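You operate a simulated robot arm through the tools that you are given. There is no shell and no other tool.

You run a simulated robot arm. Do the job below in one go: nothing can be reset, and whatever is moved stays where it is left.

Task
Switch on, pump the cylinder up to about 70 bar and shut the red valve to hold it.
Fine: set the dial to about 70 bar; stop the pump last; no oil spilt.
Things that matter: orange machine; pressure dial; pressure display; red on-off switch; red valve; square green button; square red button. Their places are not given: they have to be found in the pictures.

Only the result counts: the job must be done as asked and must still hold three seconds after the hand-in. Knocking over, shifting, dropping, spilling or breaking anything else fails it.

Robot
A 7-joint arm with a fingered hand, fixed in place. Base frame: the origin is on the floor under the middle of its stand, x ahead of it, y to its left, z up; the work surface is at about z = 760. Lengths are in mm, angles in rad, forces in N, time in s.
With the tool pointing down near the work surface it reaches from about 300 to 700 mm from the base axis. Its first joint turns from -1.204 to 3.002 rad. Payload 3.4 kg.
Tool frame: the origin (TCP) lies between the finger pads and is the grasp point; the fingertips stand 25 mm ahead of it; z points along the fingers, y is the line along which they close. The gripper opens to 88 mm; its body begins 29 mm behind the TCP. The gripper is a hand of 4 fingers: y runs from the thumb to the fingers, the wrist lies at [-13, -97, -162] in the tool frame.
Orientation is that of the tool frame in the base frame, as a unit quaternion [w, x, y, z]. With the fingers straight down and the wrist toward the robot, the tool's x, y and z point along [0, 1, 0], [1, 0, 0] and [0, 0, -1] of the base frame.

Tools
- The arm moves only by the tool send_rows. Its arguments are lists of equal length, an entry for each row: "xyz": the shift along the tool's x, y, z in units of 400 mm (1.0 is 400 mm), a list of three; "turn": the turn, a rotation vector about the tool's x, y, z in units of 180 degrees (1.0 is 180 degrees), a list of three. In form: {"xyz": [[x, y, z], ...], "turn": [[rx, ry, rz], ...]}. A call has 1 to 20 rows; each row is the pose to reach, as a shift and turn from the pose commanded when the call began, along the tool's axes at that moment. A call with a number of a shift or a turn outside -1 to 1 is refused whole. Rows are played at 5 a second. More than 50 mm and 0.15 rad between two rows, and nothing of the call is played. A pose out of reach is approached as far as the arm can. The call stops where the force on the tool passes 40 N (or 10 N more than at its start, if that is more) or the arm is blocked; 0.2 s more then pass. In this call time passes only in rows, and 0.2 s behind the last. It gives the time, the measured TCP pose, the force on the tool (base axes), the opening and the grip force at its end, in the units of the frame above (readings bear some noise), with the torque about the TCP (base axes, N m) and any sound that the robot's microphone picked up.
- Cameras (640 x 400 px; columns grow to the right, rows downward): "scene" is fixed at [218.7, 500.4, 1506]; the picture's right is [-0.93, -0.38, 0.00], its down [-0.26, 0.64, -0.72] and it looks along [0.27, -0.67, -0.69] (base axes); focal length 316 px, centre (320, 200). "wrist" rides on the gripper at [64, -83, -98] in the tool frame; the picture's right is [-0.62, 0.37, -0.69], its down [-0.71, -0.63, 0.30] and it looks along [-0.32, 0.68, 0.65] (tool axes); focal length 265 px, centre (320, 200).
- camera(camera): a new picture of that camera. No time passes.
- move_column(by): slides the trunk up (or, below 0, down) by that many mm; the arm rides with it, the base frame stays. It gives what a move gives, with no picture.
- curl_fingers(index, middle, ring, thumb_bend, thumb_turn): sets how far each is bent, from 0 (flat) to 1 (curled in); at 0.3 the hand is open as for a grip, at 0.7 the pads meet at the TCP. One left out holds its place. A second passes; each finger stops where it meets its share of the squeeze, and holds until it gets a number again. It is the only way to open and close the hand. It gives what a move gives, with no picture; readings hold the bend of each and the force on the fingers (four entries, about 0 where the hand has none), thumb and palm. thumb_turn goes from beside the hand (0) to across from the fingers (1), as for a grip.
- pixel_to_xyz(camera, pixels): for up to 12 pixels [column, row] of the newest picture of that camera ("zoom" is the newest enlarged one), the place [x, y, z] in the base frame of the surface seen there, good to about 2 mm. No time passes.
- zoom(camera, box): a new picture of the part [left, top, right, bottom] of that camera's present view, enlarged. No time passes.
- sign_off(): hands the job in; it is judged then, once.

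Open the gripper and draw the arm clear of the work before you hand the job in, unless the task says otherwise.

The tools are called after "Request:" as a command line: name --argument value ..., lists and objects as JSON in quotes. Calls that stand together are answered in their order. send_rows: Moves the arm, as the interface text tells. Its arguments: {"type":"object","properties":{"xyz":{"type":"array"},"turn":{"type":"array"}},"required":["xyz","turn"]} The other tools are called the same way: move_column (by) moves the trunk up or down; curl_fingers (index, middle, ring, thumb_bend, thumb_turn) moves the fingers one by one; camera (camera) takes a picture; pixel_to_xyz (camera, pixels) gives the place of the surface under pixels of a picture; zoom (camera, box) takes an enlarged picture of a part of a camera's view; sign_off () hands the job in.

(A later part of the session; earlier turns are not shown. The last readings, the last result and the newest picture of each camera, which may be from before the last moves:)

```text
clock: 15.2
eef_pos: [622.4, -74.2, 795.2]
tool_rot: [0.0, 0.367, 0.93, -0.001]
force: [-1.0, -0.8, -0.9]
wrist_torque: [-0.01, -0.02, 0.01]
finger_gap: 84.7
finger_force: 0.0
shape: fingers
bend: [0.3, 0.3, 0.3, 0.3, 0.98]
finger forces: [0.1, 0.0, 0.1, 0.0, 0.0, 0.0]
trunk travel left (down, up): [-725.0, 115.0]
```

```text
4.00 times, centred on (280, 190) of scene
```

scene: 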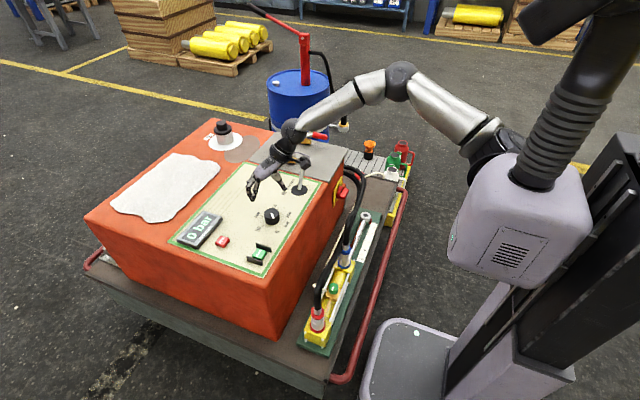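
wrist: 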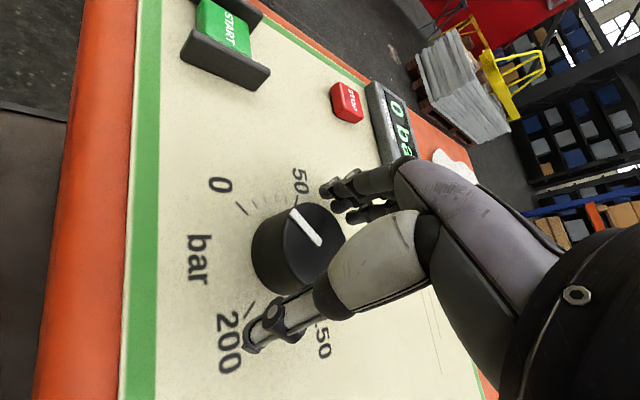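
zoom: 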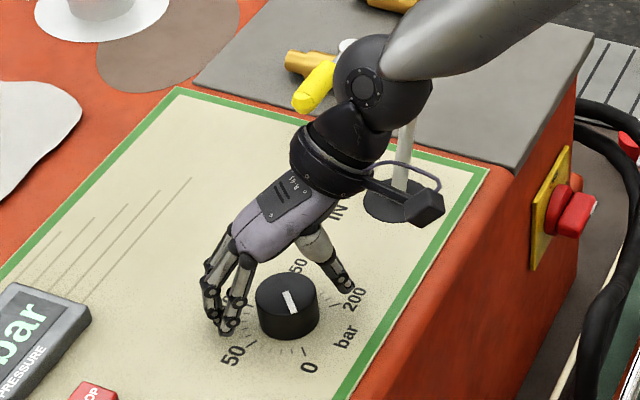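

The knob lies between fingers and thumb. I close the hand on it.

Request:
curl_fingers --index 0.65 --middle 0.65 --ring 0.65 --thumb_bend 0.65

Request:
camera --camera "wrist"

Request:
zoom --camera "scene" --box '[230, 140, 330, 240]'

```text
clock: 16.2
eef_pos: [620.5, -73.8, 794.6]
tool_rot: [0.0, 0.367, 0.93, 0.0]
force: [2.0, 1.7, -0.1]
wrist_torque: [0.17, -0.19, -0.03]
finger_gap: 40.5
finger_force: 14.1
shape: fingers
bend: [0.52, 0.56, 0.64, 0.52, 1.0]
finger forces: [7.9, 7.0, 0.6, 0.1, 13.3, 0.0]
trunk travel left (down, up): [-725.0, 115.0]
```

```text
taken
```

wrist: 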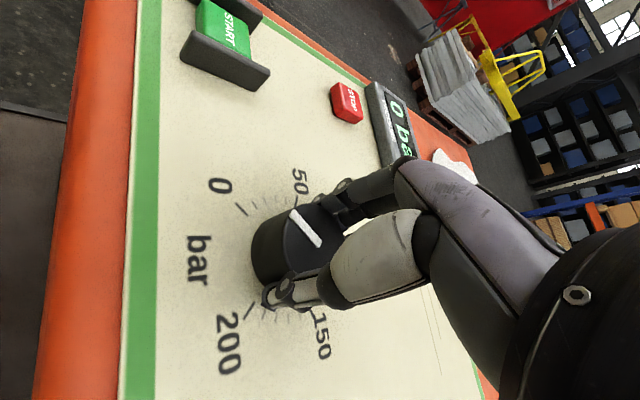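

```text
4.00 times, centred on (280, 190) of scene
```

zoom: 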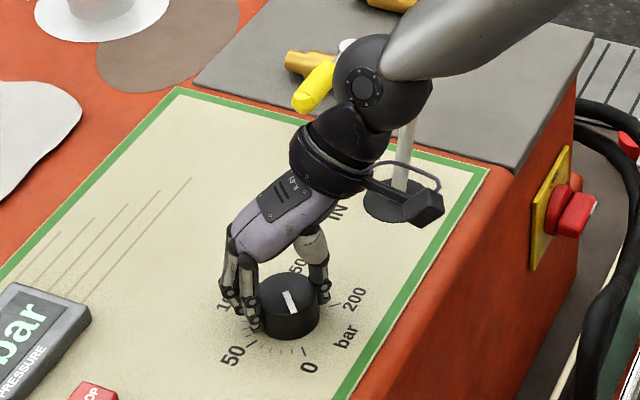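

Index, middle and thumb hold the knob with about 14 N. I turn it clockwise by 45° first and check that it follows.

Request:
send_rows --xyz '[[0, 0, 0], [0, 0, 0], [0, 0, 0], [0, 0, 0], [0, 0, 0], [0, 0, 0], [0, 0, 0], [0, 0, 0]]' --turn '[[0, 0, 0.03125], [0, 0, 0.0625], [0, 0, 0.09375], [0, 0, 0.125], [0, 0, 0.15625], [0, 0, 0.1875], [0, 0, 0.21875], [0, 0, 0.25]]'

Request:
camera --camera "wrist"

Request:
zoom --camera "scene" --box '[230, 140, 330, 240]'

```text
clock: 18.0
eef_pos: [621.9, -76.7, 795.6]
tool_rot: [0.001, 0.696, 0.718, 0.0]
force: [2.8, 1.6, 2.1]
wrist_torque: [0.03, -0.27, 0.02]
finger_gap: 40.1
finger_force: 14.9
shape: fingers
bend: [0.52, 0.56, 0.64, 0.53, 1.0]
finger forces: [8.9, 7.1, 0.5, 0.0, 13.4, 0.0]
trunk travel left (down, up): [-725.0, 115.0]
```

```text
taken
```

wrist: 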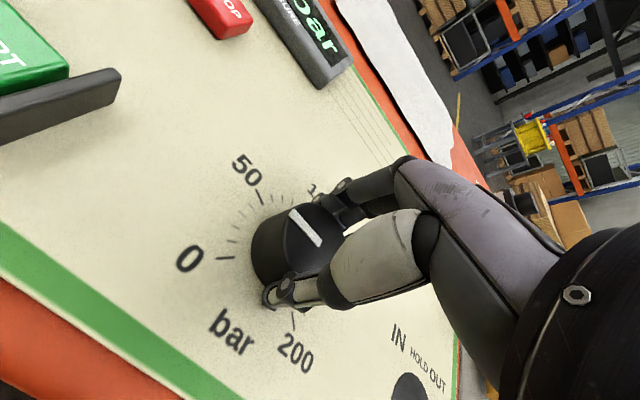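

```text
4.00 times, centred on (280, 190) of scene
```

zoom: 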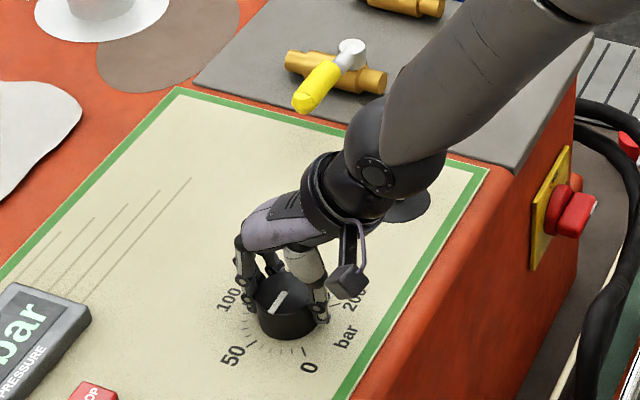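

The pointer followed the hand. Before continuing I check how near the forearm is to the lever it hides.

Request:
pixel_to_xyz --camera "scene" --pixels '[[302, 158], [296, 170], [310, 165], [300, 185], [325, 150], [340, 130]]'

Request:
camera --camera "scene"

```text
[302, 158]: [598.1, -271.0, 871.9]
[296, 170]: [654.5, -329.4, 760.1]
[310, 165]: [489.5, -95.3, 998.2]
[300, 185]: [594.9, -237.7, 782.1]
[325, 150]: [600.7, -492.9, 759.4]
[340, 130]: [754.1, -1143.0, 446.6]
```

```text
taken
```

scene: 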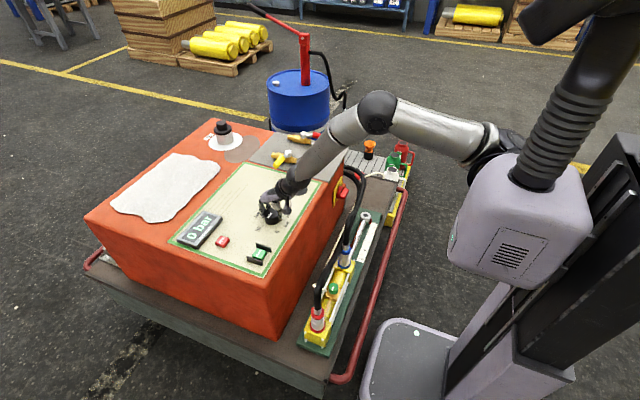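

I query the fresh scene picture around the forearm near the lever.

Request:
pixel_to_xyz --camera "scene" --pixels '[[302, 158], [296, 170], [310, 165], [300, 185], [325, 150], [340, 130], [303, 173], [315, 172]]'

```text
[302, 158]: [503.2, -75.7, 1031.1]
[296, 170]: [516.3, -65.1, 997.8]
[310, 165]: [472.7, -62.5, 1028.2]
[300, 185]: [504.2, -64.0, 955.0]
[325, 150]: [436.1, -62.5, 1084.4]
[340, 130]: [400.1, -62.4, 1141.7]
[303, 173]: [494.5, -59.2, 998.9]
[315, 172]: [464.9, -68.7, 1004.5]
```

The forearm is 200 mm from the lever. I measure the pointer's present angle in the wrist view before the second part of the turn.

Request:
zoom --camera "wrist" --box '[240, 180, 360, 280]'

Request:
pixel_to_xyz --camera "wrist" --pixels '[[292, 211], [320, 243], [225, 258], [260, 196], [293, 322]]'

```text
4.00 times, centred on (300, 230) of wrist
```

zoom: 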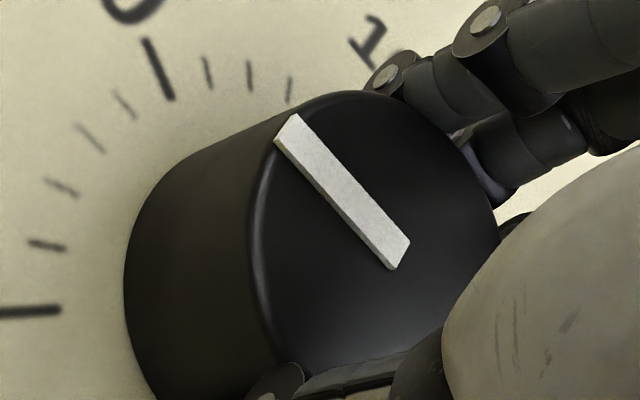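

```text
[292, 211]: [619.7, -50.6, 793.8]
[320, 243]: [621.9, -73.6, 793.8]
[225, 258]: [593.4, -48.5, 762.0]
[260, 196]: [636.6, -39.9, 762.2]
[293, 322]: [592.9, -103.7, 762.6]
```

The pointer is at about 92–95°, target about 40.5°. I turn another 50°.

Request:
send_rows --xyz '[[0, 0, 0], [0, 0, 0], [0, 0, 0], [0, 0, 0], [0, 0, 0], [0, 0, 0], [0, 0, 0], [0, 0, 0]]' --turn '[[0, 0, 0.035], [0, 0, 0.07], [0, 0, 0.105], [0, 0, 0.14], [0, 0, 0.175], [0, 0, 0.21], [0, 0, 0.245], [0, 0, 0.278]]'

Request:
camera --camera "wrist"

Request:
camera --camera "scene"

Request:
zoom --camera "scene" --box '[245, 180, 305, 240]'

```text
clock: 19.8
eef_pos: [619.2, -76.4, 794.3]
tool_rot: [0.0, 0.934, 0.357, 0.0]
force: [0.4, -2.2, 3.6]
wrist_torque: [-0.18, -0.12, 0.04]
finger_gap: 40.0
finger_force: 15.5
shape: fingers
bend: [0.52, 0.56, 0.64, 0.53, 1.0]
finger forces: [8.2, 7.2, 0.9, 0.0, 13.6, 0.0]
out of reach, approached as far as the arm can: row 3
trunk travel left (down, up): [-725.0, 115.0]
```

```text
taken
```

wrist: 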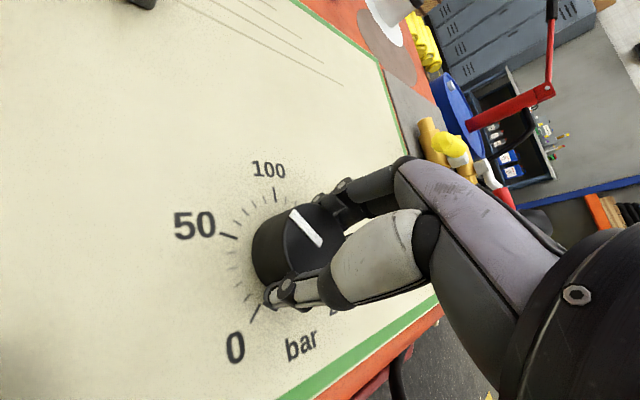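

```text
taken
```

scene: 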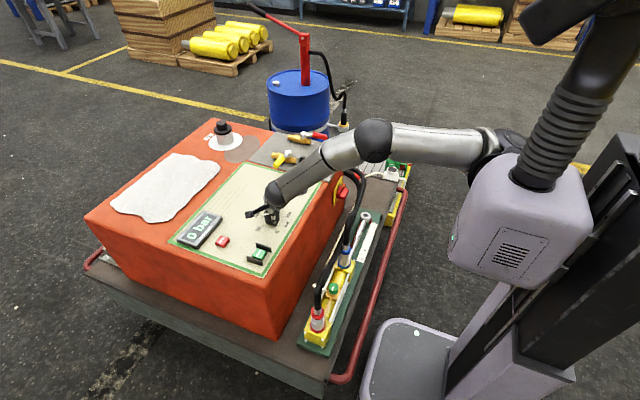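

```text
6.67 times, centred on (275, 210) of scene
```

zoom: 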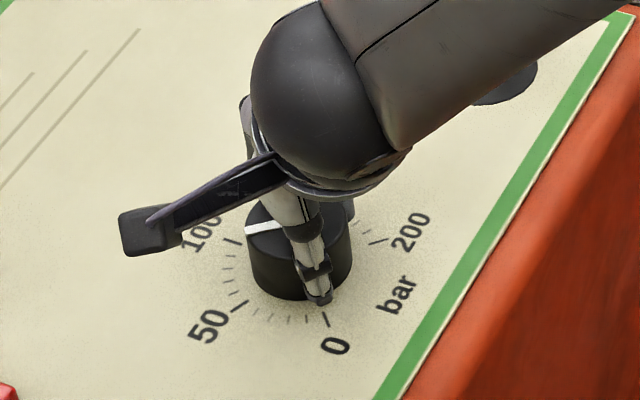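

The hand turned the full ~95°. I measure the pointer now against the ticks.

Request:
zoom --camera "wrist" --box '[200, 150, 360, 330]'

Request:
pixel_to_xyz --camera "wrist" --pixels '[[292, 211], [320, 243], [295, 210.5], [318, 245], [275, 192], [229, 236], [252, 315]]'

```text
2.22 times, centred on (280, 240) of wrist
```

zoom: 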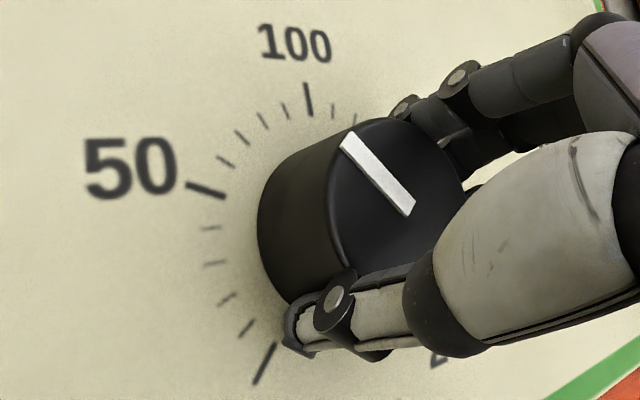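

```text
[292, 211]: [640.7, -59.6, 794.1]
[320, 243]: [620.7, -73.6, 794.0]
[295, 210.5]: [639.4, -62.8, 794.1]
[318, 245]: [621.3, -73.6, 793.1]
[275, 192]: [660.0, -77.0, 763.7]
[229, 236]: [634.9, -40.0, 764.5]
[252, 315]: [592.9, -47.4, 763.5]
```

The pointer is at about 38–40°, i.e. ≈70–72 bar. I open the hand and rise to check.

Request:
curl_fingers --index 0.3 --middle 0.3 --ring 0.3 --thumb_bend 0.3

Request:
send_rows --xyz '[[0, 0, -0.05], [0, 0, -0.12], [0, 0, -0.22], [0, 0, -0.32], [0, 0, -0.42]]' --turn '[[0, 0, 0], [0, 0, 0], [0, 0, 0], [0, 0, 0], [0, 0, 0]]'

Request:
camera --camera "wrist"

```text
clock: 20.8
eef_pos: [620.9, -75.4, 794.7]
tool_rot: [0.0, 0.934, 0.357, 0.0]
force: [-0.6, 0.3, 0.7]
wrist_torque: [0.02, -0.02, -0.02]
finger_gap: 84.6
finger_force: 0.1
shape: fingers
bend: [0.3, 0.3, 0.3, 0.3, 0.98]
finger forces: [0.0, 0.1, 0.0, 0.0, 0.0, 0.1]
trunk travel left (down, up): [-725.0, 115.0]
```

```text
clock: 22.0
eef_pos: [621.2, -86.0, 957.1]
tool_rot: [-0.006, 0.937, 0.348, -0.006]
force: [0.0, -0.2, -0.4]
wrist_torque: [-0.02, 0.0, -0.03]
finger_gap: 84.4
finger_force: 0.0
shape: fingers
bend: [0.3, 0.3, 0.3, 0.3, 0.98]
finger forces: [0.1, 0.0, 0.1, 0.1, 0.0, 0.1]
trunk travel left (down, up): [-725.0, 115.0]
```

```text
taken
```

wrist: 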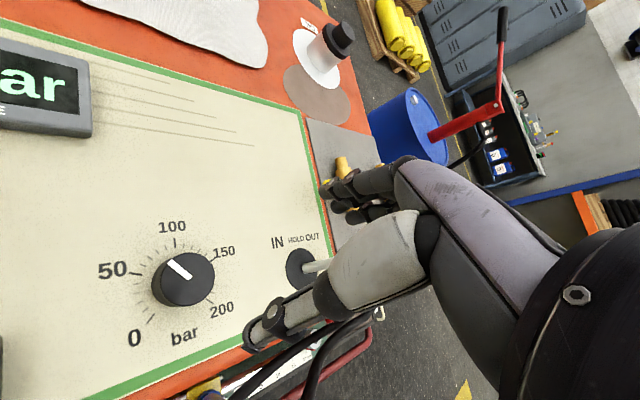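

The dial is visible; I zoom in to read it.

Request:
zoom --camera "wrist" --box '[110, 210, 250, 350]'

Request:
pixel_to_xyz --camera "wrist" --pixels '[[168, 261], [191, 279], [175, 240], [132, 273], [150, 320], [213, 255], [208, 302]]'

Request:
zoom --camera "scene" --box '[255, 195, 295, 235]'

```text
2.86 times, centred on (180, 280) of wrist
```

zoom: 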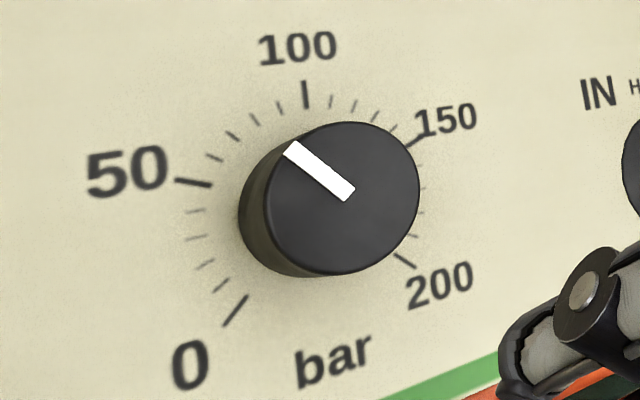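

```text
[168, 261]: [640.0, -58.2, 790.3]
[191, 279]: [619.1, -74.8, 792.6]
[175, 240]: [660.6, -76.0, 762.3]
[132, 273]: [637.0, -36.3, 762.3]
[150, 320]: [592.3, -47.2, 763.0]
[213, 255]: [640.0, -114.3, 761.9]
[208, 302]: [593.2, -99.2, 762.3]
```

```text
10.00 times, centred on (275, 215) of scene
```

zoom: 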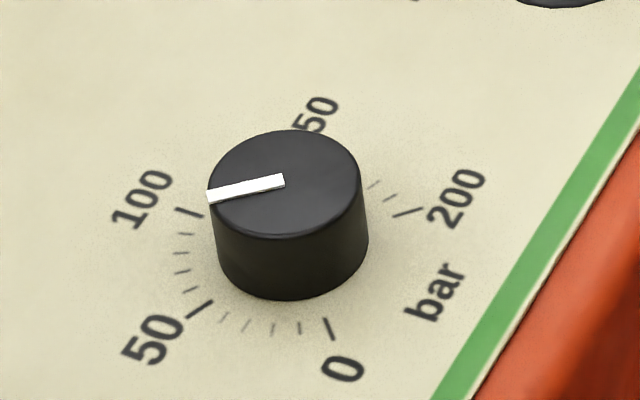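

The dial reads about 71 bar. Now I swing the hand back to zero yaw and toward the START button, at a safe height.

Request:
send_rows --xyz '[[-0.0074, -0.067, 0], [-0.0149, -0.134, 0], [-0.0223, -0.201, 0], [-0.0297, -0.2686, 0], [-0.0371, -0.3357, 0], [-0.0446, -0.403, 0], [-0.052, -0.47, 0]]' --turn '[[0, 0, -0.0381], [0, 0, -0.0763], [0, 0, -0.1144], [0, 0, -0.1526], [0, 0, -0.1907], [0, 0, -0.2289], [0, 0, -0.267]]'

Request:
curl_fingers --index 0 --middle 1 --ring 1 --thumb_bend 1 --thumb_turn 0.5

Request:
camera --camera "wrist"

Request:
camera --camera "scene"

```text
clock: 22.7
eef_pos: [548.3, -52.7, 874.3]
tool_rot: [-0.051, 0.885, 0.456, -0.076]
force: [0.9, 0.1, 0.0]
wrist_torque: [-0.03, 0.01, 0.02]
finger_gap: 84.4
finger_force: 0.0
shape: fingers
bend: [0.3, 0.3, 0.3, 0.3, 0.98]
finger forces: [0.1, 0.0, 0.1, 0.0, 0.0, 0.1]
trunk travel left (down, up): [-725.0, 115.0]
stopped in row 3: the arm was blocked; the commanded pose is now the measured one
```

```text
clock: 23.7
eef_pos: [548.8, -52.3, 873.8]
tool_rot: [-0.051, 0.884, 0.459, -0.076]
force: [0.2, 0.0, -0.4]
wrist_torque: [-0.02, 0.02, 0.0]
finger_gap: 38.8
finger_force: 0.1
shape: fingers
bend: [0.0, 1.0, 1.0, 1.0, 0.51]
finger forces: [0.0, 0.1, 0.0, 0.0, 0.0, 0.0]
trunk travel left (down, up): [-725.0, 115.0]
```

```text
taken
```

wrist: 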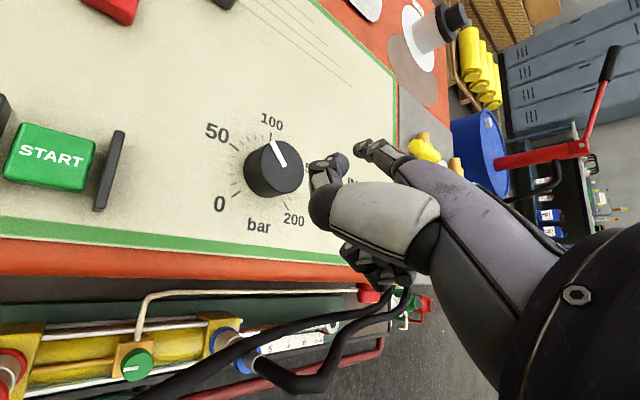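

```text
taken
```

scene: 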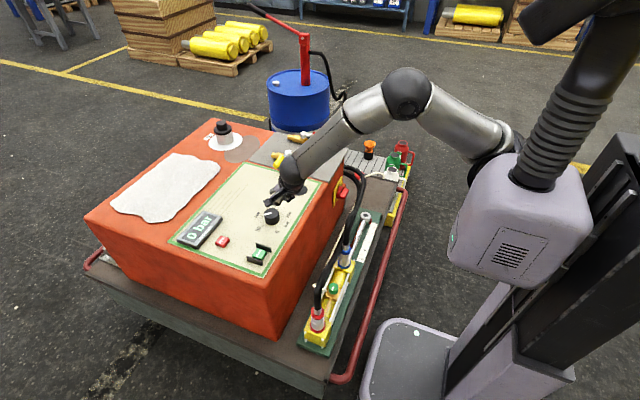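

The move stopped early (arm blocked by its own joints, no force), with the hand tilted about 10°. The dial is untouched. I rise and bring the orientation back to level with zero yaw.

Request:
send_rows --xyz '[[0.009, -0.008, -0.05], [0.018, -0.017, -0.1], [0.028, -0.027, -0.14], [0.037, -0.035, -0.17], [0.046, -0.043, -0.19], [0.055, -0.051, -0.205], [0.064, -0.058, -0.215]]' --turn '[[-0.0083, 0.0017, -0.0278], [-0.0166, 0.0033, -0.0556], [-0.0249, 0.005, -0.0834], [-0.0332, 0.0066, -0.1112], [-0.0415, 0.0083, -0.139], [-0.0498, 0.0099, -0.1668], [-0.0581, 0.0116, -0.1946]]'

Request:
camera --camera "scene"

```text
clock: 25.3
eef_pos: [559.0, -16.7, 961.0]
tool_rot: [0.003, 0.704, 0.71, -0.001]
force: [0.5, 0.0, -0.4]
wrist_torque: [0.02, 0.05, 0.0]
finger_gap: 38.7
finger_force: 0.1
shape: fingers
bend: [0.0, 1.0, 1.0, 1.0, 0.51]
finger forces: [0.0, 0.0, 0.0, 0.1, 0.0, 0.0]
trunk travel left (down, up): [-725.0, 115.0]
```

```text
taken
```

scene: 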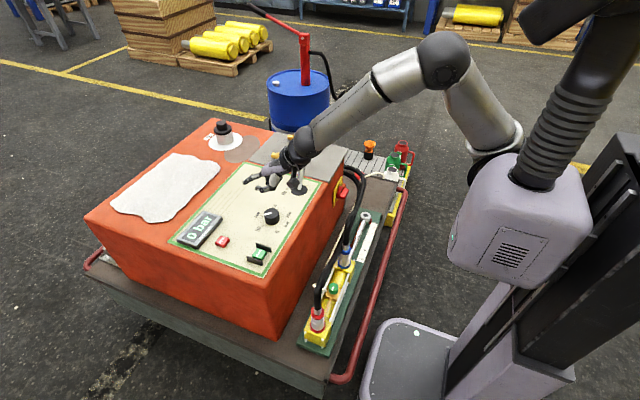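

Orientation is level again. I zoom on START and STOP to get their centres precisely.

Request:
zoom --camera "scene" --box '[210, 230, 280, 275]'

```text
8.89 times, centred on (245, 252) of scene
```

zoom: 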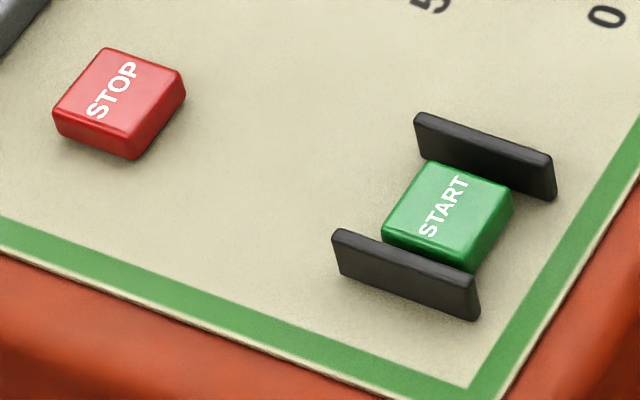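

I read the corner points of both buttons and the guards' tops.

Request:
pixel_to_xyz --camera "zoom" --pixels '[[446, 210], [432, 168], [505, 192], [390, 228], [468, 252], [420, 118], [548, 160], [340, 236], [472, 280], [118, 88], [105, 55], [175, 80]]'

```text
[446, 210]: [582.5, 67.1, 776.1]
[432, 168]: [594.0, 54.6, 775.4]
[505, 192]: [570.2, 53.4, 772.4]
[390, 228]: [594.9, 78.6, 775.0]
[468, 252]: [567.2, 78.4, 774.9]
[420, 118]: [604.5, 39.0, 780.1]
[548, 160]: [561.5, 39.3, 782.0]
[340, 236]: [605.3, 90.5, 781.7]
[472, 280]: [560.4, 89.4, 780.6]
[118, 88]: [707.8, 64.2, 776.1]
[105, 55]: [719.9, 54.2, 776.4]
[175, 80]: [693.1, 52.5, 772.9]
```

START's centre is (582,66,776) between guards whose tops are at z≈782. I move the pointing index over it with 30° nose-down pitch, about 30 mm above.

Request:
send_rows --xyz '[[0.038, -0.0238, 0.03], [0.076, -0.0476, 0.09], [0.114, -0.0714, 0.15], [0.152, -0.0952, 0.21], [0.19, -0.119, 0.275]]' --turn '[[0.0333, 0, 0], [0.0667, 0, 0], [0.1, 0, 0], [0.1333, 0, 0], [0.1667, 0, 0]]'

Request:
camera --camera "scene"

Request:
zoom --camera "scene" --box '[210, 190, 310, 275]'

Request:
camera --camera "wrist"

```text
clock: 26.5
eef_pos: [512.3, 56.9, 850.3]
tool_rot: [-0.182, 0.682, 0.683, -0.185]
force: [-0.3, 0.7, -0.2]
wrist_torque: [0.01, 0.01, 0.0]
finger_gap: 38.7
finger_force: 0.1
shape: fingers
bend: [0.0, 1.0, 1.0, 1.0, 0.51]
finger forces: [0.1, 0.1, 0.0, 0.1, 0.1, 0.0]
trunk travel left (down, up): [-725.0, 115.0]
```

```text
taken
```

scene: 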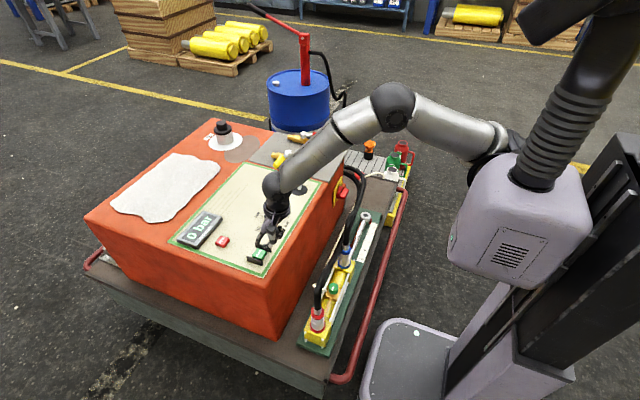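

```text
4.71 times, centred on (260, 232) of scene
```

zoom: 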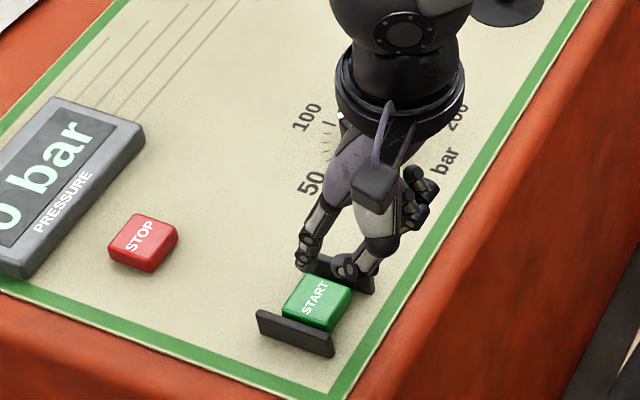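

```text
taken
```

wrist: 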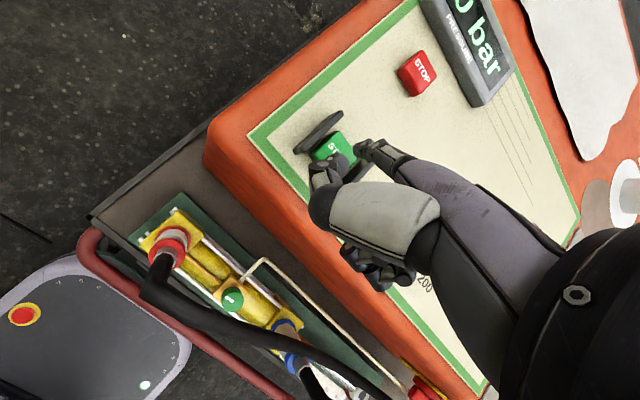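

The index tip is near (303,262) and the thumb near (350,268) in the zoom. I read their places.

Request:
pixel_to_xyz --camera "scene" --pixels '[[256.2, 245.4], [257, 242.5], [258, 238], [265.5, 247], [267, 245]]'

Request:
zoom --camera "scene" --box '[245, 225, 285, 265]'

```text
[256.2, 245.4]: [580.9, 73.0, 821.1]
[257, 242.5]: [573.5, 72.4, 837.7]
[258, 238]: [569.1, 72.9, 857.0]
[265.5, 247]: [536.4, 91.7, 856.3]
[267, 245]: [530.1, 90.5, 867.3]
```

```text
10.00 times, centred on (265, 245) of scene
```

zoom: 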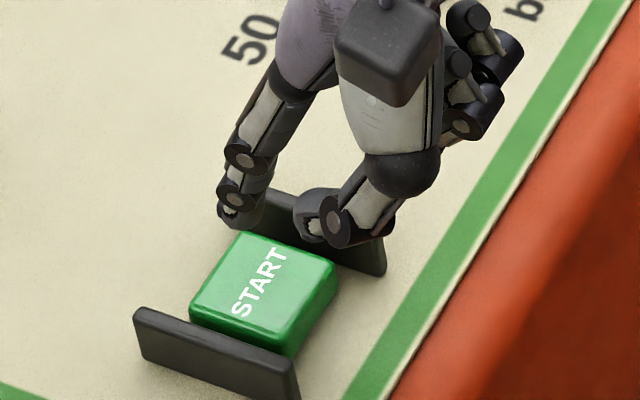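

The tip centre is over START at about z 815. I press down gently in small steps.

Request:
send_rows --xyz '[[0, 0.0125, 0.0217], [0, 0.025, 0.0433], [0, 0.03125, 0.0541], [0, 0.035, 0.0606], [0, 0.0375, 0.065], [0, 0.04, 0.0693], [0, 0.0425, 0.0736]]' --turn '[[0, 0, 0], [0, 0, 0], [0, 0, 0], [0, 0, 0], [0, 0, 0], [0, 0, 0], [0, 0, 0]]'

Request:
zoom --camera "scene" --box '[170, 195, 290, 275]'

```text
clock: 28.1
eef_pos: [510.2, 59.1, 816.7]
tool_rot: [-0.18, 0.683, 0.683, -0.185]
force: [0.0, -0.1, 0.7]
wrist_torque: [0.02, -0.09, 0.02]
finger_gap: 38.7
finger_force: 0.7
shape: fingers
bend: [0.0, 1.0, 1.0, 1.0, 0.51]
finger forces: [1.2, 0.0, 0.1, 0.0, 0.0, 0.1]
trunk travel left (down, up): [-725.0, 115.0]
```

```text
5.00 times, centred on (230, 235) of scene
```

zoom: 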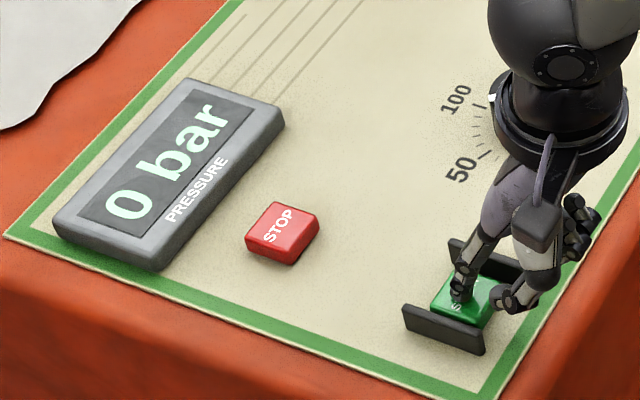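

Light contact (about 1 N). I press further in 1.5 mm steps.

Request:
send_rows --xyz '[[0, 0.0019, 0.0032], [0, 0.0038, 0.0065], [0, 0.0056, 0.0097], [0, 0.0075, 0.013]]' --turn '[[0, 0, 0], [0, 0, 0], [0, 0, 0], [0, 0, 0]]'

Request:
zoom --camera "scene" --box '[170, 195, 290, 275]'

```text
clock: 29.1
eef_pos: [510.8, 57.3, 810.7]
tool_rot: [-0.179, 0.683, 0.684, -0.184]
force: [-2.0, 0.0, 5.9]
wrist_torque: [0.06, -0.42, 0.04]
finger_gap: 39.4
finger_force: 3.5
shape: fingers
bend: [0.0, 1.0, 1.0, 1.0, 0.51]
finger forces: [6.2, 0.1, 0.1, 0.1, 0.1, 0.0]
trunk travel left (down, up): [-725.0, 115.0]
heard: click
```

```text
5.00 times, centred on (230, 235) of scene
```

zoom: 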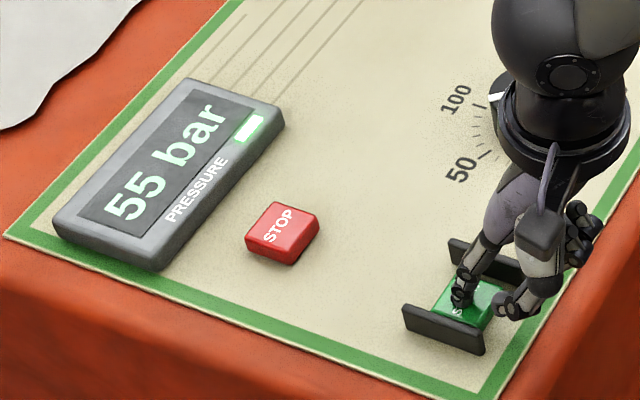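

Click heard, the run lamp lit and the pressure is rising (55 bar). I lift off the button.

Request:
send_rows --xyz '[[0, -0.03, -0.052], [0, -0.075, -0.13], [0, -0.125, -0.2165], [0, -0.175, -0.303]]' --turn '[[0, 0, 0], [0, 0, 0], [0, 0, 0], [0, 0, 0]]'

Request:
camera --camera "scene"

Request:
zoom --camera "scene" --box '[170, 195, 290, 275]'

```text
clock: 30.1
eef_pos: [509.6, 56.4, 948.0]
tool_rot: [-0.188, 0.685, 0.679, -0.184]
force: [0.4, -0.5, 0.0]
wrist_torque: [0.0, 0.01, 0.04]
finger_gap: 38.8
finger_force: 0.0
shape: fingers
bend: [0.0, 1.0, 1.0, 1.0, 0.51]
finger forces: [0.0, 0.0, 0.0, 0.0, 0.0, 0.1]
trunk travel left (down, up): [-725.0, 115.0]
```

```text
taken
```

scene: 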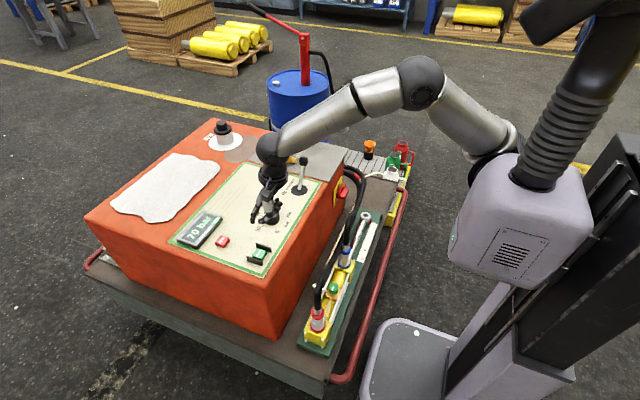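

```text
5.00 times, centred on (230, 235) of scene
```

zoom: 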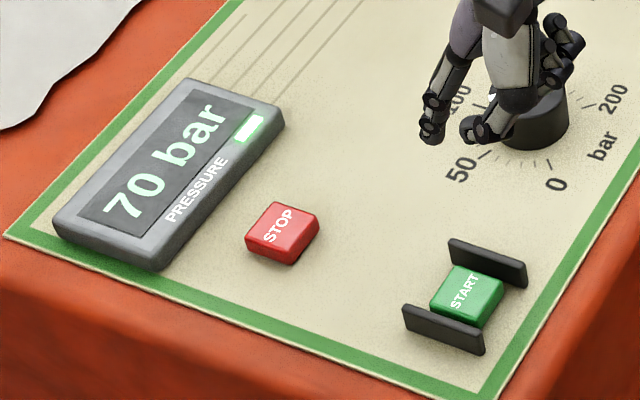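

The display reads 70 bar with the pump running. Next is the red valve; I check arm geometry for reach by reading the shoulder, elbow and wrist places, and zoom on the valve.

Request:
pixel_to_xyz --camera "scene" --pixels '[[490, 150], [515, 135], [420, 80], [270, 150], [450, 110], [340, 110]]'

Request:
zoom --camera "scene" --box '[170, 195, 290, 275]'

```text
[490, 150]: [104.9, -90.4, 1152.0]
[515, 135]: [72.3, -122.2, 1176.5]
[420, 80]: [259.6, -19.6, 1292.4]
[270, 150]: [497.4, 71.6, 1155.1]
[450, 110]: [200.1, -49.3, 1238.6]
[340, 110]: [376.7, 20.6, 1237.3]
```

```text
5.00 times, centred on (230, 235) of scene
```

zoom: 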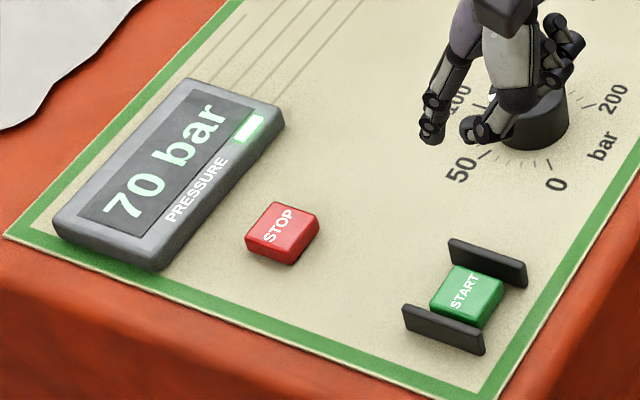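

70 bar is steady. For the valve I will hook the handle from its −y side with open fingers, so I first open the hand and travel up and across toward the robot's right, clear of the lever.

Request:
curl_fingers --index 0.3 --middle 0.3 --ring 0.3 --thumb_bend 0.3 --thumb_turn 1

Request:
send_rows --xyz '[[-0.0806, -0.0246, -0.03], [-0.1613, -0.0493, -0.06], [-0.2419, -0.0739, -0.085], [-0.3225, -0.0986, -0.11], [-0.4031, -0.1232, -0.13], [-0.4838, -0.1479, -0.145], [-0.5644, -0.1725, -0.16], [-0.645, -0.1972, -0.17], [-0.7256, -0.2218, -0.18], [-0.8063, -0.2465, -0.19], [-0.8869, -0.2711, -0.2], [-0.9675, -0.2958, -0.2073]]' --turn '[[-0.0185, 0.0008, 0.0047], [-0.037, 0.0017, 0.0093], [-0.0554, 0.0025, 0.014], [-0.0739, 0.0033, 0.0186], [-0.0924, 0.0041, 0.0233], [-0.1109, 0.005, 0.028], [-0.1293, 0.0058, 0.0326], [-0.1478, 0.0066, 0.0373], [-0.1663, 0.0074, 0.0419], [-0.1848, 0.0083, 0.0466], [-0.2032, 0.0091, 0.0512], [-0.2217, 0.0099, 0.0559]]'

Request:
camera --camera "wrist"

Request:
camera --camera "scene"

```text
clock: 31.1
eef_pos: [511.4, 57.3, 951.8]
tool_rot: [-0.187, 0.684, 0.681, -0.181]
force: [0.1, -1.1, -0.6]
wrist_torque: [-0.02, -0.05, 0.0]
finger_gap: 84.6
finger_force: 0.0
shape: fingers
bend: [0.3, 0.3, 0.3, 0.3, 0.98]
finger forces: [0.1, 0.0, 0.1, 0.0, 0.0, 0.0]
trunk travel left (down, up): [-725.0, 115.0]
```

```text
clock: 33.7
eef_pos: [450.6, -328.9, 1083.8]
tool_rot: [0.068, 0.763, 0.641, 0.056]
force: [0.8, 0.6, -0.5]
wrist_torque: [-0.01, -0.02, 0.01]
finger_gap: 84.4
finger_force: 0.2
shape: fingers
bend: [0.3, 0.3, 0.3, 0.3, 0.98]
finger forces: [0.0, 0.1, 0.1, 0.0, 0.1, 0.0]
trunk travel left (down, up): [-725.0, 115.0]
```

```text
taken
```

wrist: 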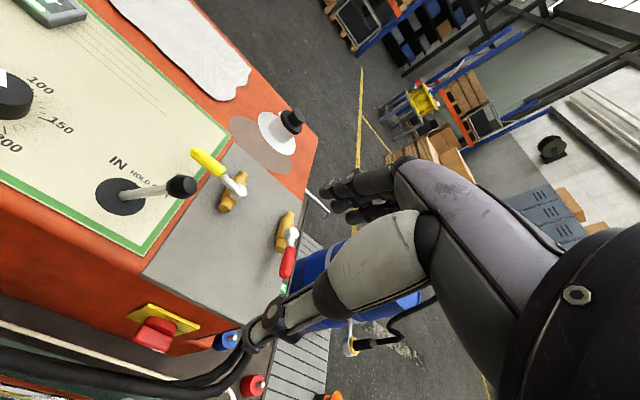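

```text
taken
```

scene: 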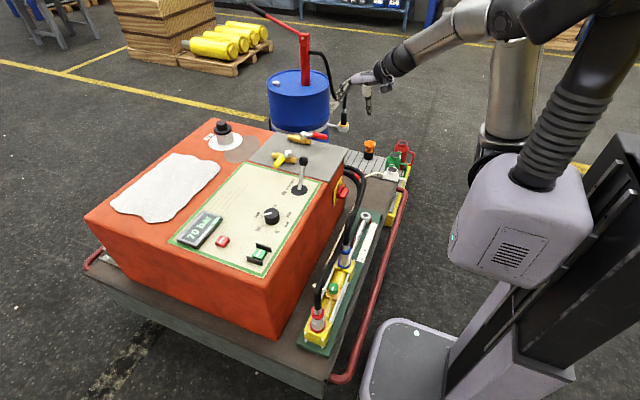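

The wrist view shows the red valve at (288,240) and plate edge. I zoom in to measure the handle, hub and plate edge.

Request:
zoom --camera "wrist" --box '[150, 130, 330, 310]'

Request:
zoom --camera "wrist" --box '[260, 195, 330, 295]'

```text
2.22 times, centred on (240, 220) of wrist
```

zoom: 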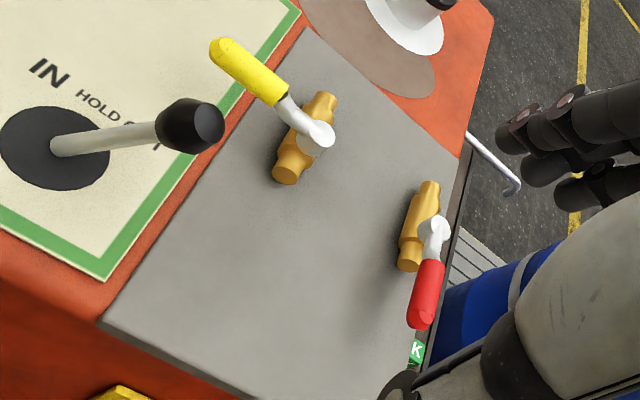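

```text
4.00 times, centred on (295, 245) of wrist
```

zoom: 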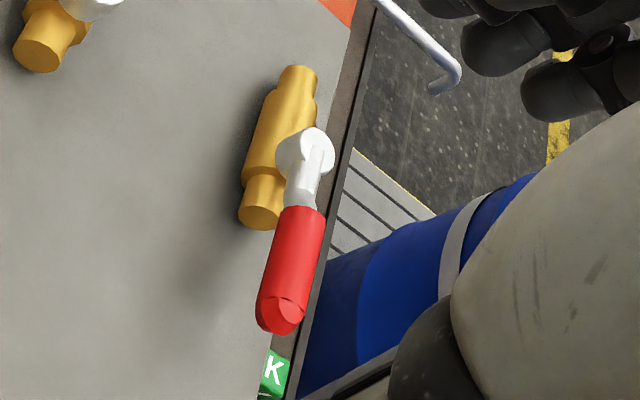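

Request:
pixel_to_xyz --camera "zoom" --pixels '[[312, 140], [300, 155], [303, 190], [300, 225], [285, 290], [280, 305], [318, 250], [270, 260], [298, 80], [260, 215], [335, 170], [250, 370]]'

```text
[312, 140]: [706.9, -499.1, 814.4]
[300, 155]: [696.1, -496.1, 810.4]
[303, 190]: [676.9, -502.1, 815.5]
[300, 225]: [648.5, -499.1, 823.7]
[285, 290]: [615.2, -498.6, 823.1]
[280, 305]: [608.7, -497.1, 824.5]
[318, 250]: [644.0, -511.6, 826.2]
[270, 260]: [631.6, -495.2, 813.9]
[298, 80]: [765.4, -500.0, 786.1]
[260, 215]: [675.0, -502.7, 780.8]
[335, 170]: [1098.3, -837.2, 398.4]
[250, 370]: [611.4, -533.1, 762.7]
```

I check the green "K" item near the corner and the plate's far edge, as my fingers will pass there.

Request:
pixel_to_xyz --camera "zoom" --pixels '[[273, 370], [285, 345], [300, 340], [325, 250], [345, 100], [350, 60], [262, 395], [312, 300], [330, 210], [360, 20]]'

Request:
zoom --camera "scene" --box '[280, 110, 420, 200]'

```text
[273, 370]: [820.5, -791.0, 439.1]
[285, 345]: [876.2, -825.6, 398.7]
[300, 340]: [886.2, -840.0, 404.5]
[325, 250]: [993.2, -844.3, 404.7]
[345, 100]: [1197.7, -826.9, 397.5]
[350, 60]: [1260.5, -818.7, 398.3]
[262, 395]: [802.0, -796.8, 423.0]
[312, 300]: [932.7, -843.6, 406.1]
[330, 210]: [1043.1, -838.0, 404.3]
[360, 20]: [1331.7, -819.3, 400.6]
```

```text
4.44 times, centred on (350, 155) of scene
```

zoom: 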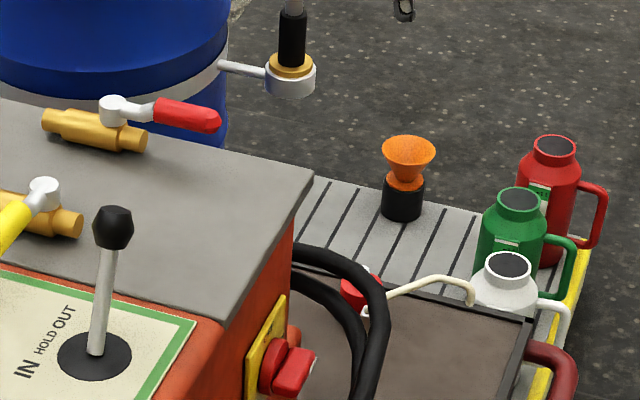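

All that lies much lower (z≈400), so the −y side of the handle is free. I lower the trunk 130 mm for more reach; the hand then hangs at z≈950, well above everything.

Request:
move_column --by -130

Request:
camera --camera "scene"

```text
clock: 35.3
eef_pos: [449.3, -327.8, 955.3]
tool_rot: [0.069, 0.762, 0.641, 0.055]
force: [0.1, 0.4, 0.2]
wrist_torque: [0.02, 0.02, -0.02]
finger_gap: 84.6
finger_force: 0.0
shape: fingers
bend: [0.3, 0.3, 0.3, 0.3, 0.98]
finger forces: [0.0, 0.0, 0.0, 0.0, 0.0, 0.0]
trunk travel left (down, up): [-595.0, 245.0]
```

```text
taken
```

scene: 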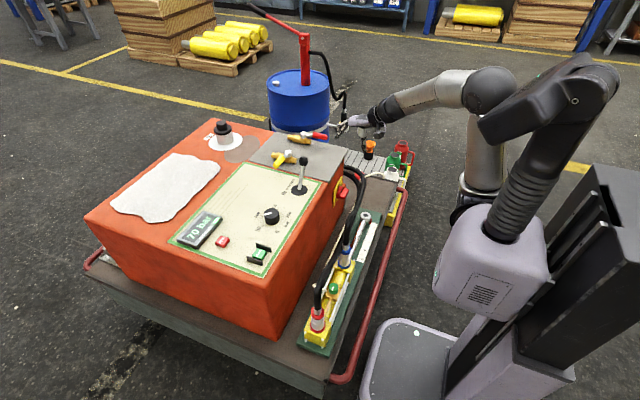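

Now I move to a hover with the index finger at the −y side of the red handle, tip about 60 mm above it.

Request:
send_rows --xyz '[[-0.0743, 0.0598, 0.0334], [-0.1485, 0.1196, 0.0668], [-0.2228, 0.1795, 0.1], [-0.2971, 0.2393, 0.1335], [-0.3713, 0.2991, 0.1669], [-0.4456, 0.3589, 0.2003]]' --turn '[[0, 0, 0], [0, 0, 0], [0, 0, 0], [0, 0, 0], [0, 0, 0], [0, 0, 0]]'

Request:
camera --camera "wrist"

Request:
camera --camera "scene"

Request:
zoom --camera "scene" --box '[270, 80, 390, 180]'

```text
clock: 36.7
eef_pos: [572.5, -532.6, 897.7]
tool_rot: [0.067, 0.762, 0.642, 0.054]
force: [0.1, 0.5, -0.1]
wrist_torque: [0.02, 0.02, 0.0]
finger_gap: 84.5
finger_force: 0.1
shape: fingers
bend: [0.3, 0.3, 0.3, 0.3, 0.98]
finger forces: [0.0, 0.0, 0.0, 0.0, 0.1, 0.1]
trunk travel left (down, up): [-595.0, 245.0]
```

```text
taken
```

wrist: 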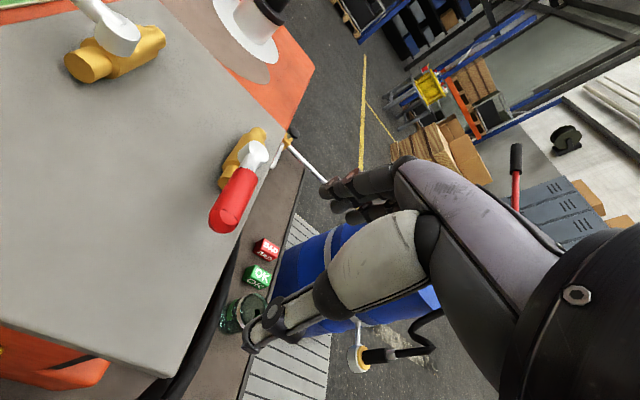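

```text
taken
```

scene: 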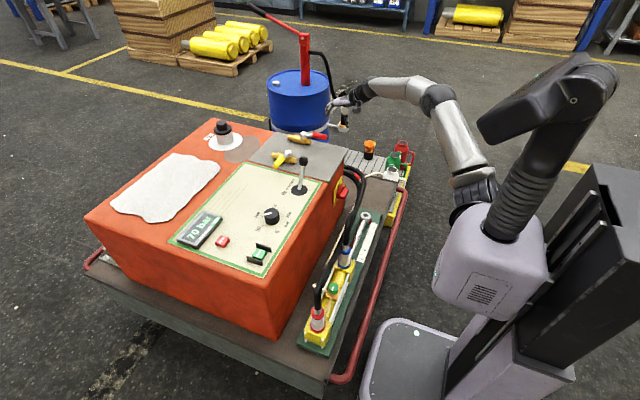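

```text
4.00 times, centred on (330, 130) of scene
```

zoom: 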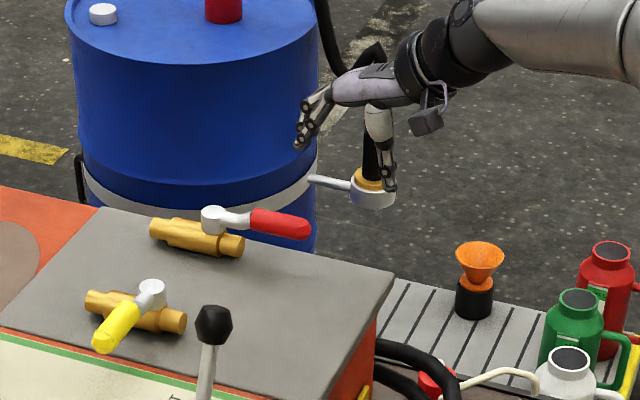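

I read the fingertip and thumb tip places in this zoom: (299,146), (306,128), (390,188).

Request:
pixel_to_xyz --camera "zoom" --pixels '[[299, 145], [305, 130], [311, 114], [325, 97], [390, 187], [386, 172], [388, 150], [316, 125], [345, 85]]'

Request:
zoom --camera "scene" --box '[310, 90, 360, 140]'

```text
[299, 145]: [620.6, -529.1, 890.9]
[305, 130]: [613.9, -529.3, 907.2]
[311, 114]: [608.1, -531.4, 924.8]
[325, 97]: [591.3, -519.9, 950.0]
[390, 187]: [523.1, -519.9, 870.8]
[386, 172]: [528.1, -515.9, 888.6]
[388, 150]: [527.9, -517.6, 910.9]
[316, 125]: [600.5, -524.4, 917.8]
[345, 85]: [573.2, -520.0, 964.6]
```

```text
8.00 times, centred on (335, 115) of scene
```

zoom: 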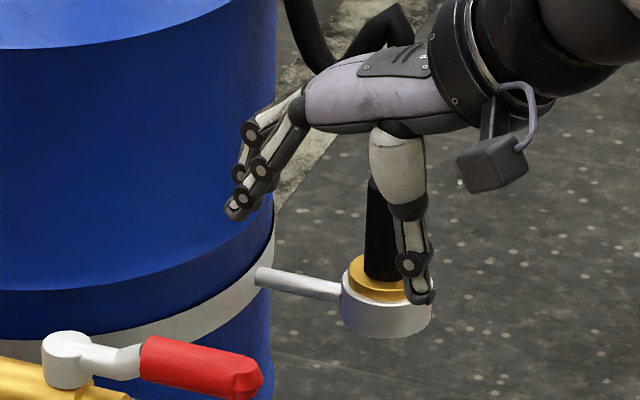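

The index is about 15 mm to the −y side of the handle (finger axis y≈−535). I go straight down 87 mm beside it.

Request:
send_rows --xyz '[[0, -0.0095, 0.0536], [0, -0.0189, 0.1072], [0, -0.0284, 0.1607], [0, -0.0378, 0.2143]]' --turn '[[0, 0, 0], [0, 0, 0], [0, 0, 0], [0, 0, 0]]'

Request:
camera --camera "wrist"

Request:
zoom --camera "scene" --box '[290, 100, 370, 160]'

```text
clock: 37.7
eef_pos: [571.8, -530.9, 812.8]
tool_rot: [0.068, 0.762, 0.642, 0.055]
force: [0.2, 0.1, -0.5]
wrist_torque: [0.02, -0.03, -0.02]
finger_gap: 84.8
finger_force: 0.0
shape: fingers
bend: [0.3, 0.3, 0.3, 0.3, 0.98]
finger forces: [0.0, 0.0, 0.1, 0.0, 0.0, 0.0]
trunk travel left (down, up): [-595.0, 245.0]
```

```text
taken
```

wrist: 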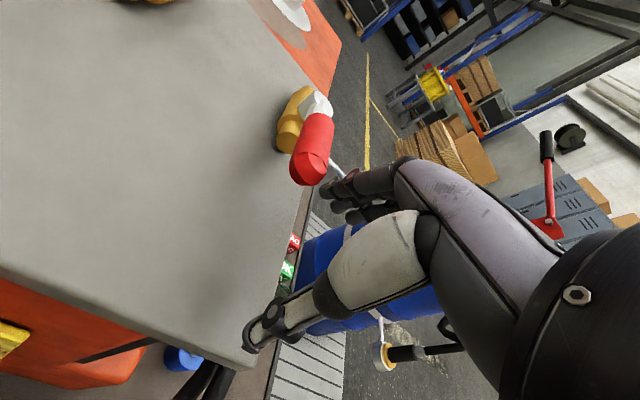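

```text
6.67 times, centred on (330, 130) of scene
```

zoom: 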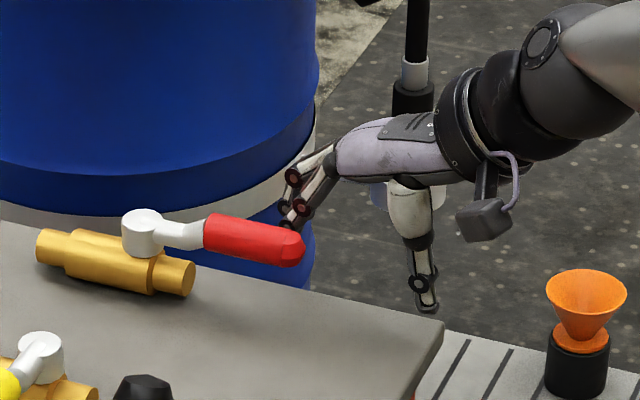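

The index is behind the handle near its end. I pull toward +y in small steps, to see whether the handle follows.

Request:
send_rows --xyz '[[0.02, -0.001, 0], [0.0403, -0.002, -0.0003], [0.0532, -0.0056, -0.001], [0.066, -0.0092, -0.0017], [0.079, -0.0128, -0.0023], [0.0918, -0.0164, -0.0029]]' --turn '[[0, 0, 0], [0, 0, 0], [0, 0, 0], [0, 0, 0], [0, 0, 0], [0, 0, 0]]'

Request:
camera --camera "wrist"

Request:
zoom --camera "scene" --box '[270, 100, 370, 170]'

```text
clock: 39.0
eef_pos: [571.9, -507.6, 813.0]
tool_rot: [0.077, 0.768, 0.634, 0.053]
force: [-1.2, -30.9, 0.5]
wrist_torque: [0.19, -0.01, -1.39]
finger_gap: 88.7
finger_force: 14.1
shape: fingers
bend: [0.27, 0.3, 0.3, 0.3, 0.98]
finger forces: [28.4, 0.0, 0.0, 0.1, 0.0, 0.0]
trunk travel left (down, up): [-595.0, 245.0]
stopped in row 6: the force on the tool passed its limit at 42 N (the readings are from after the stop); the commanded pose is now the measured one
```

```text
taken
```

wrist: 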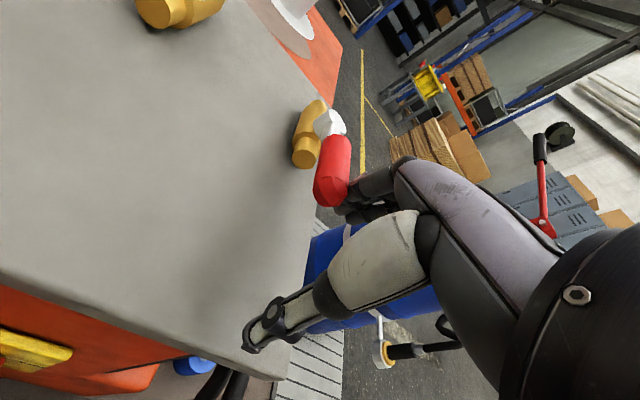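

```text
5.71 times, centred on (320, 135) of scene
```

zoom: 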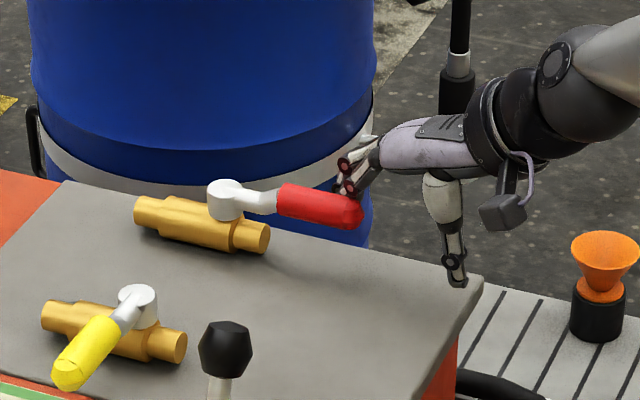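

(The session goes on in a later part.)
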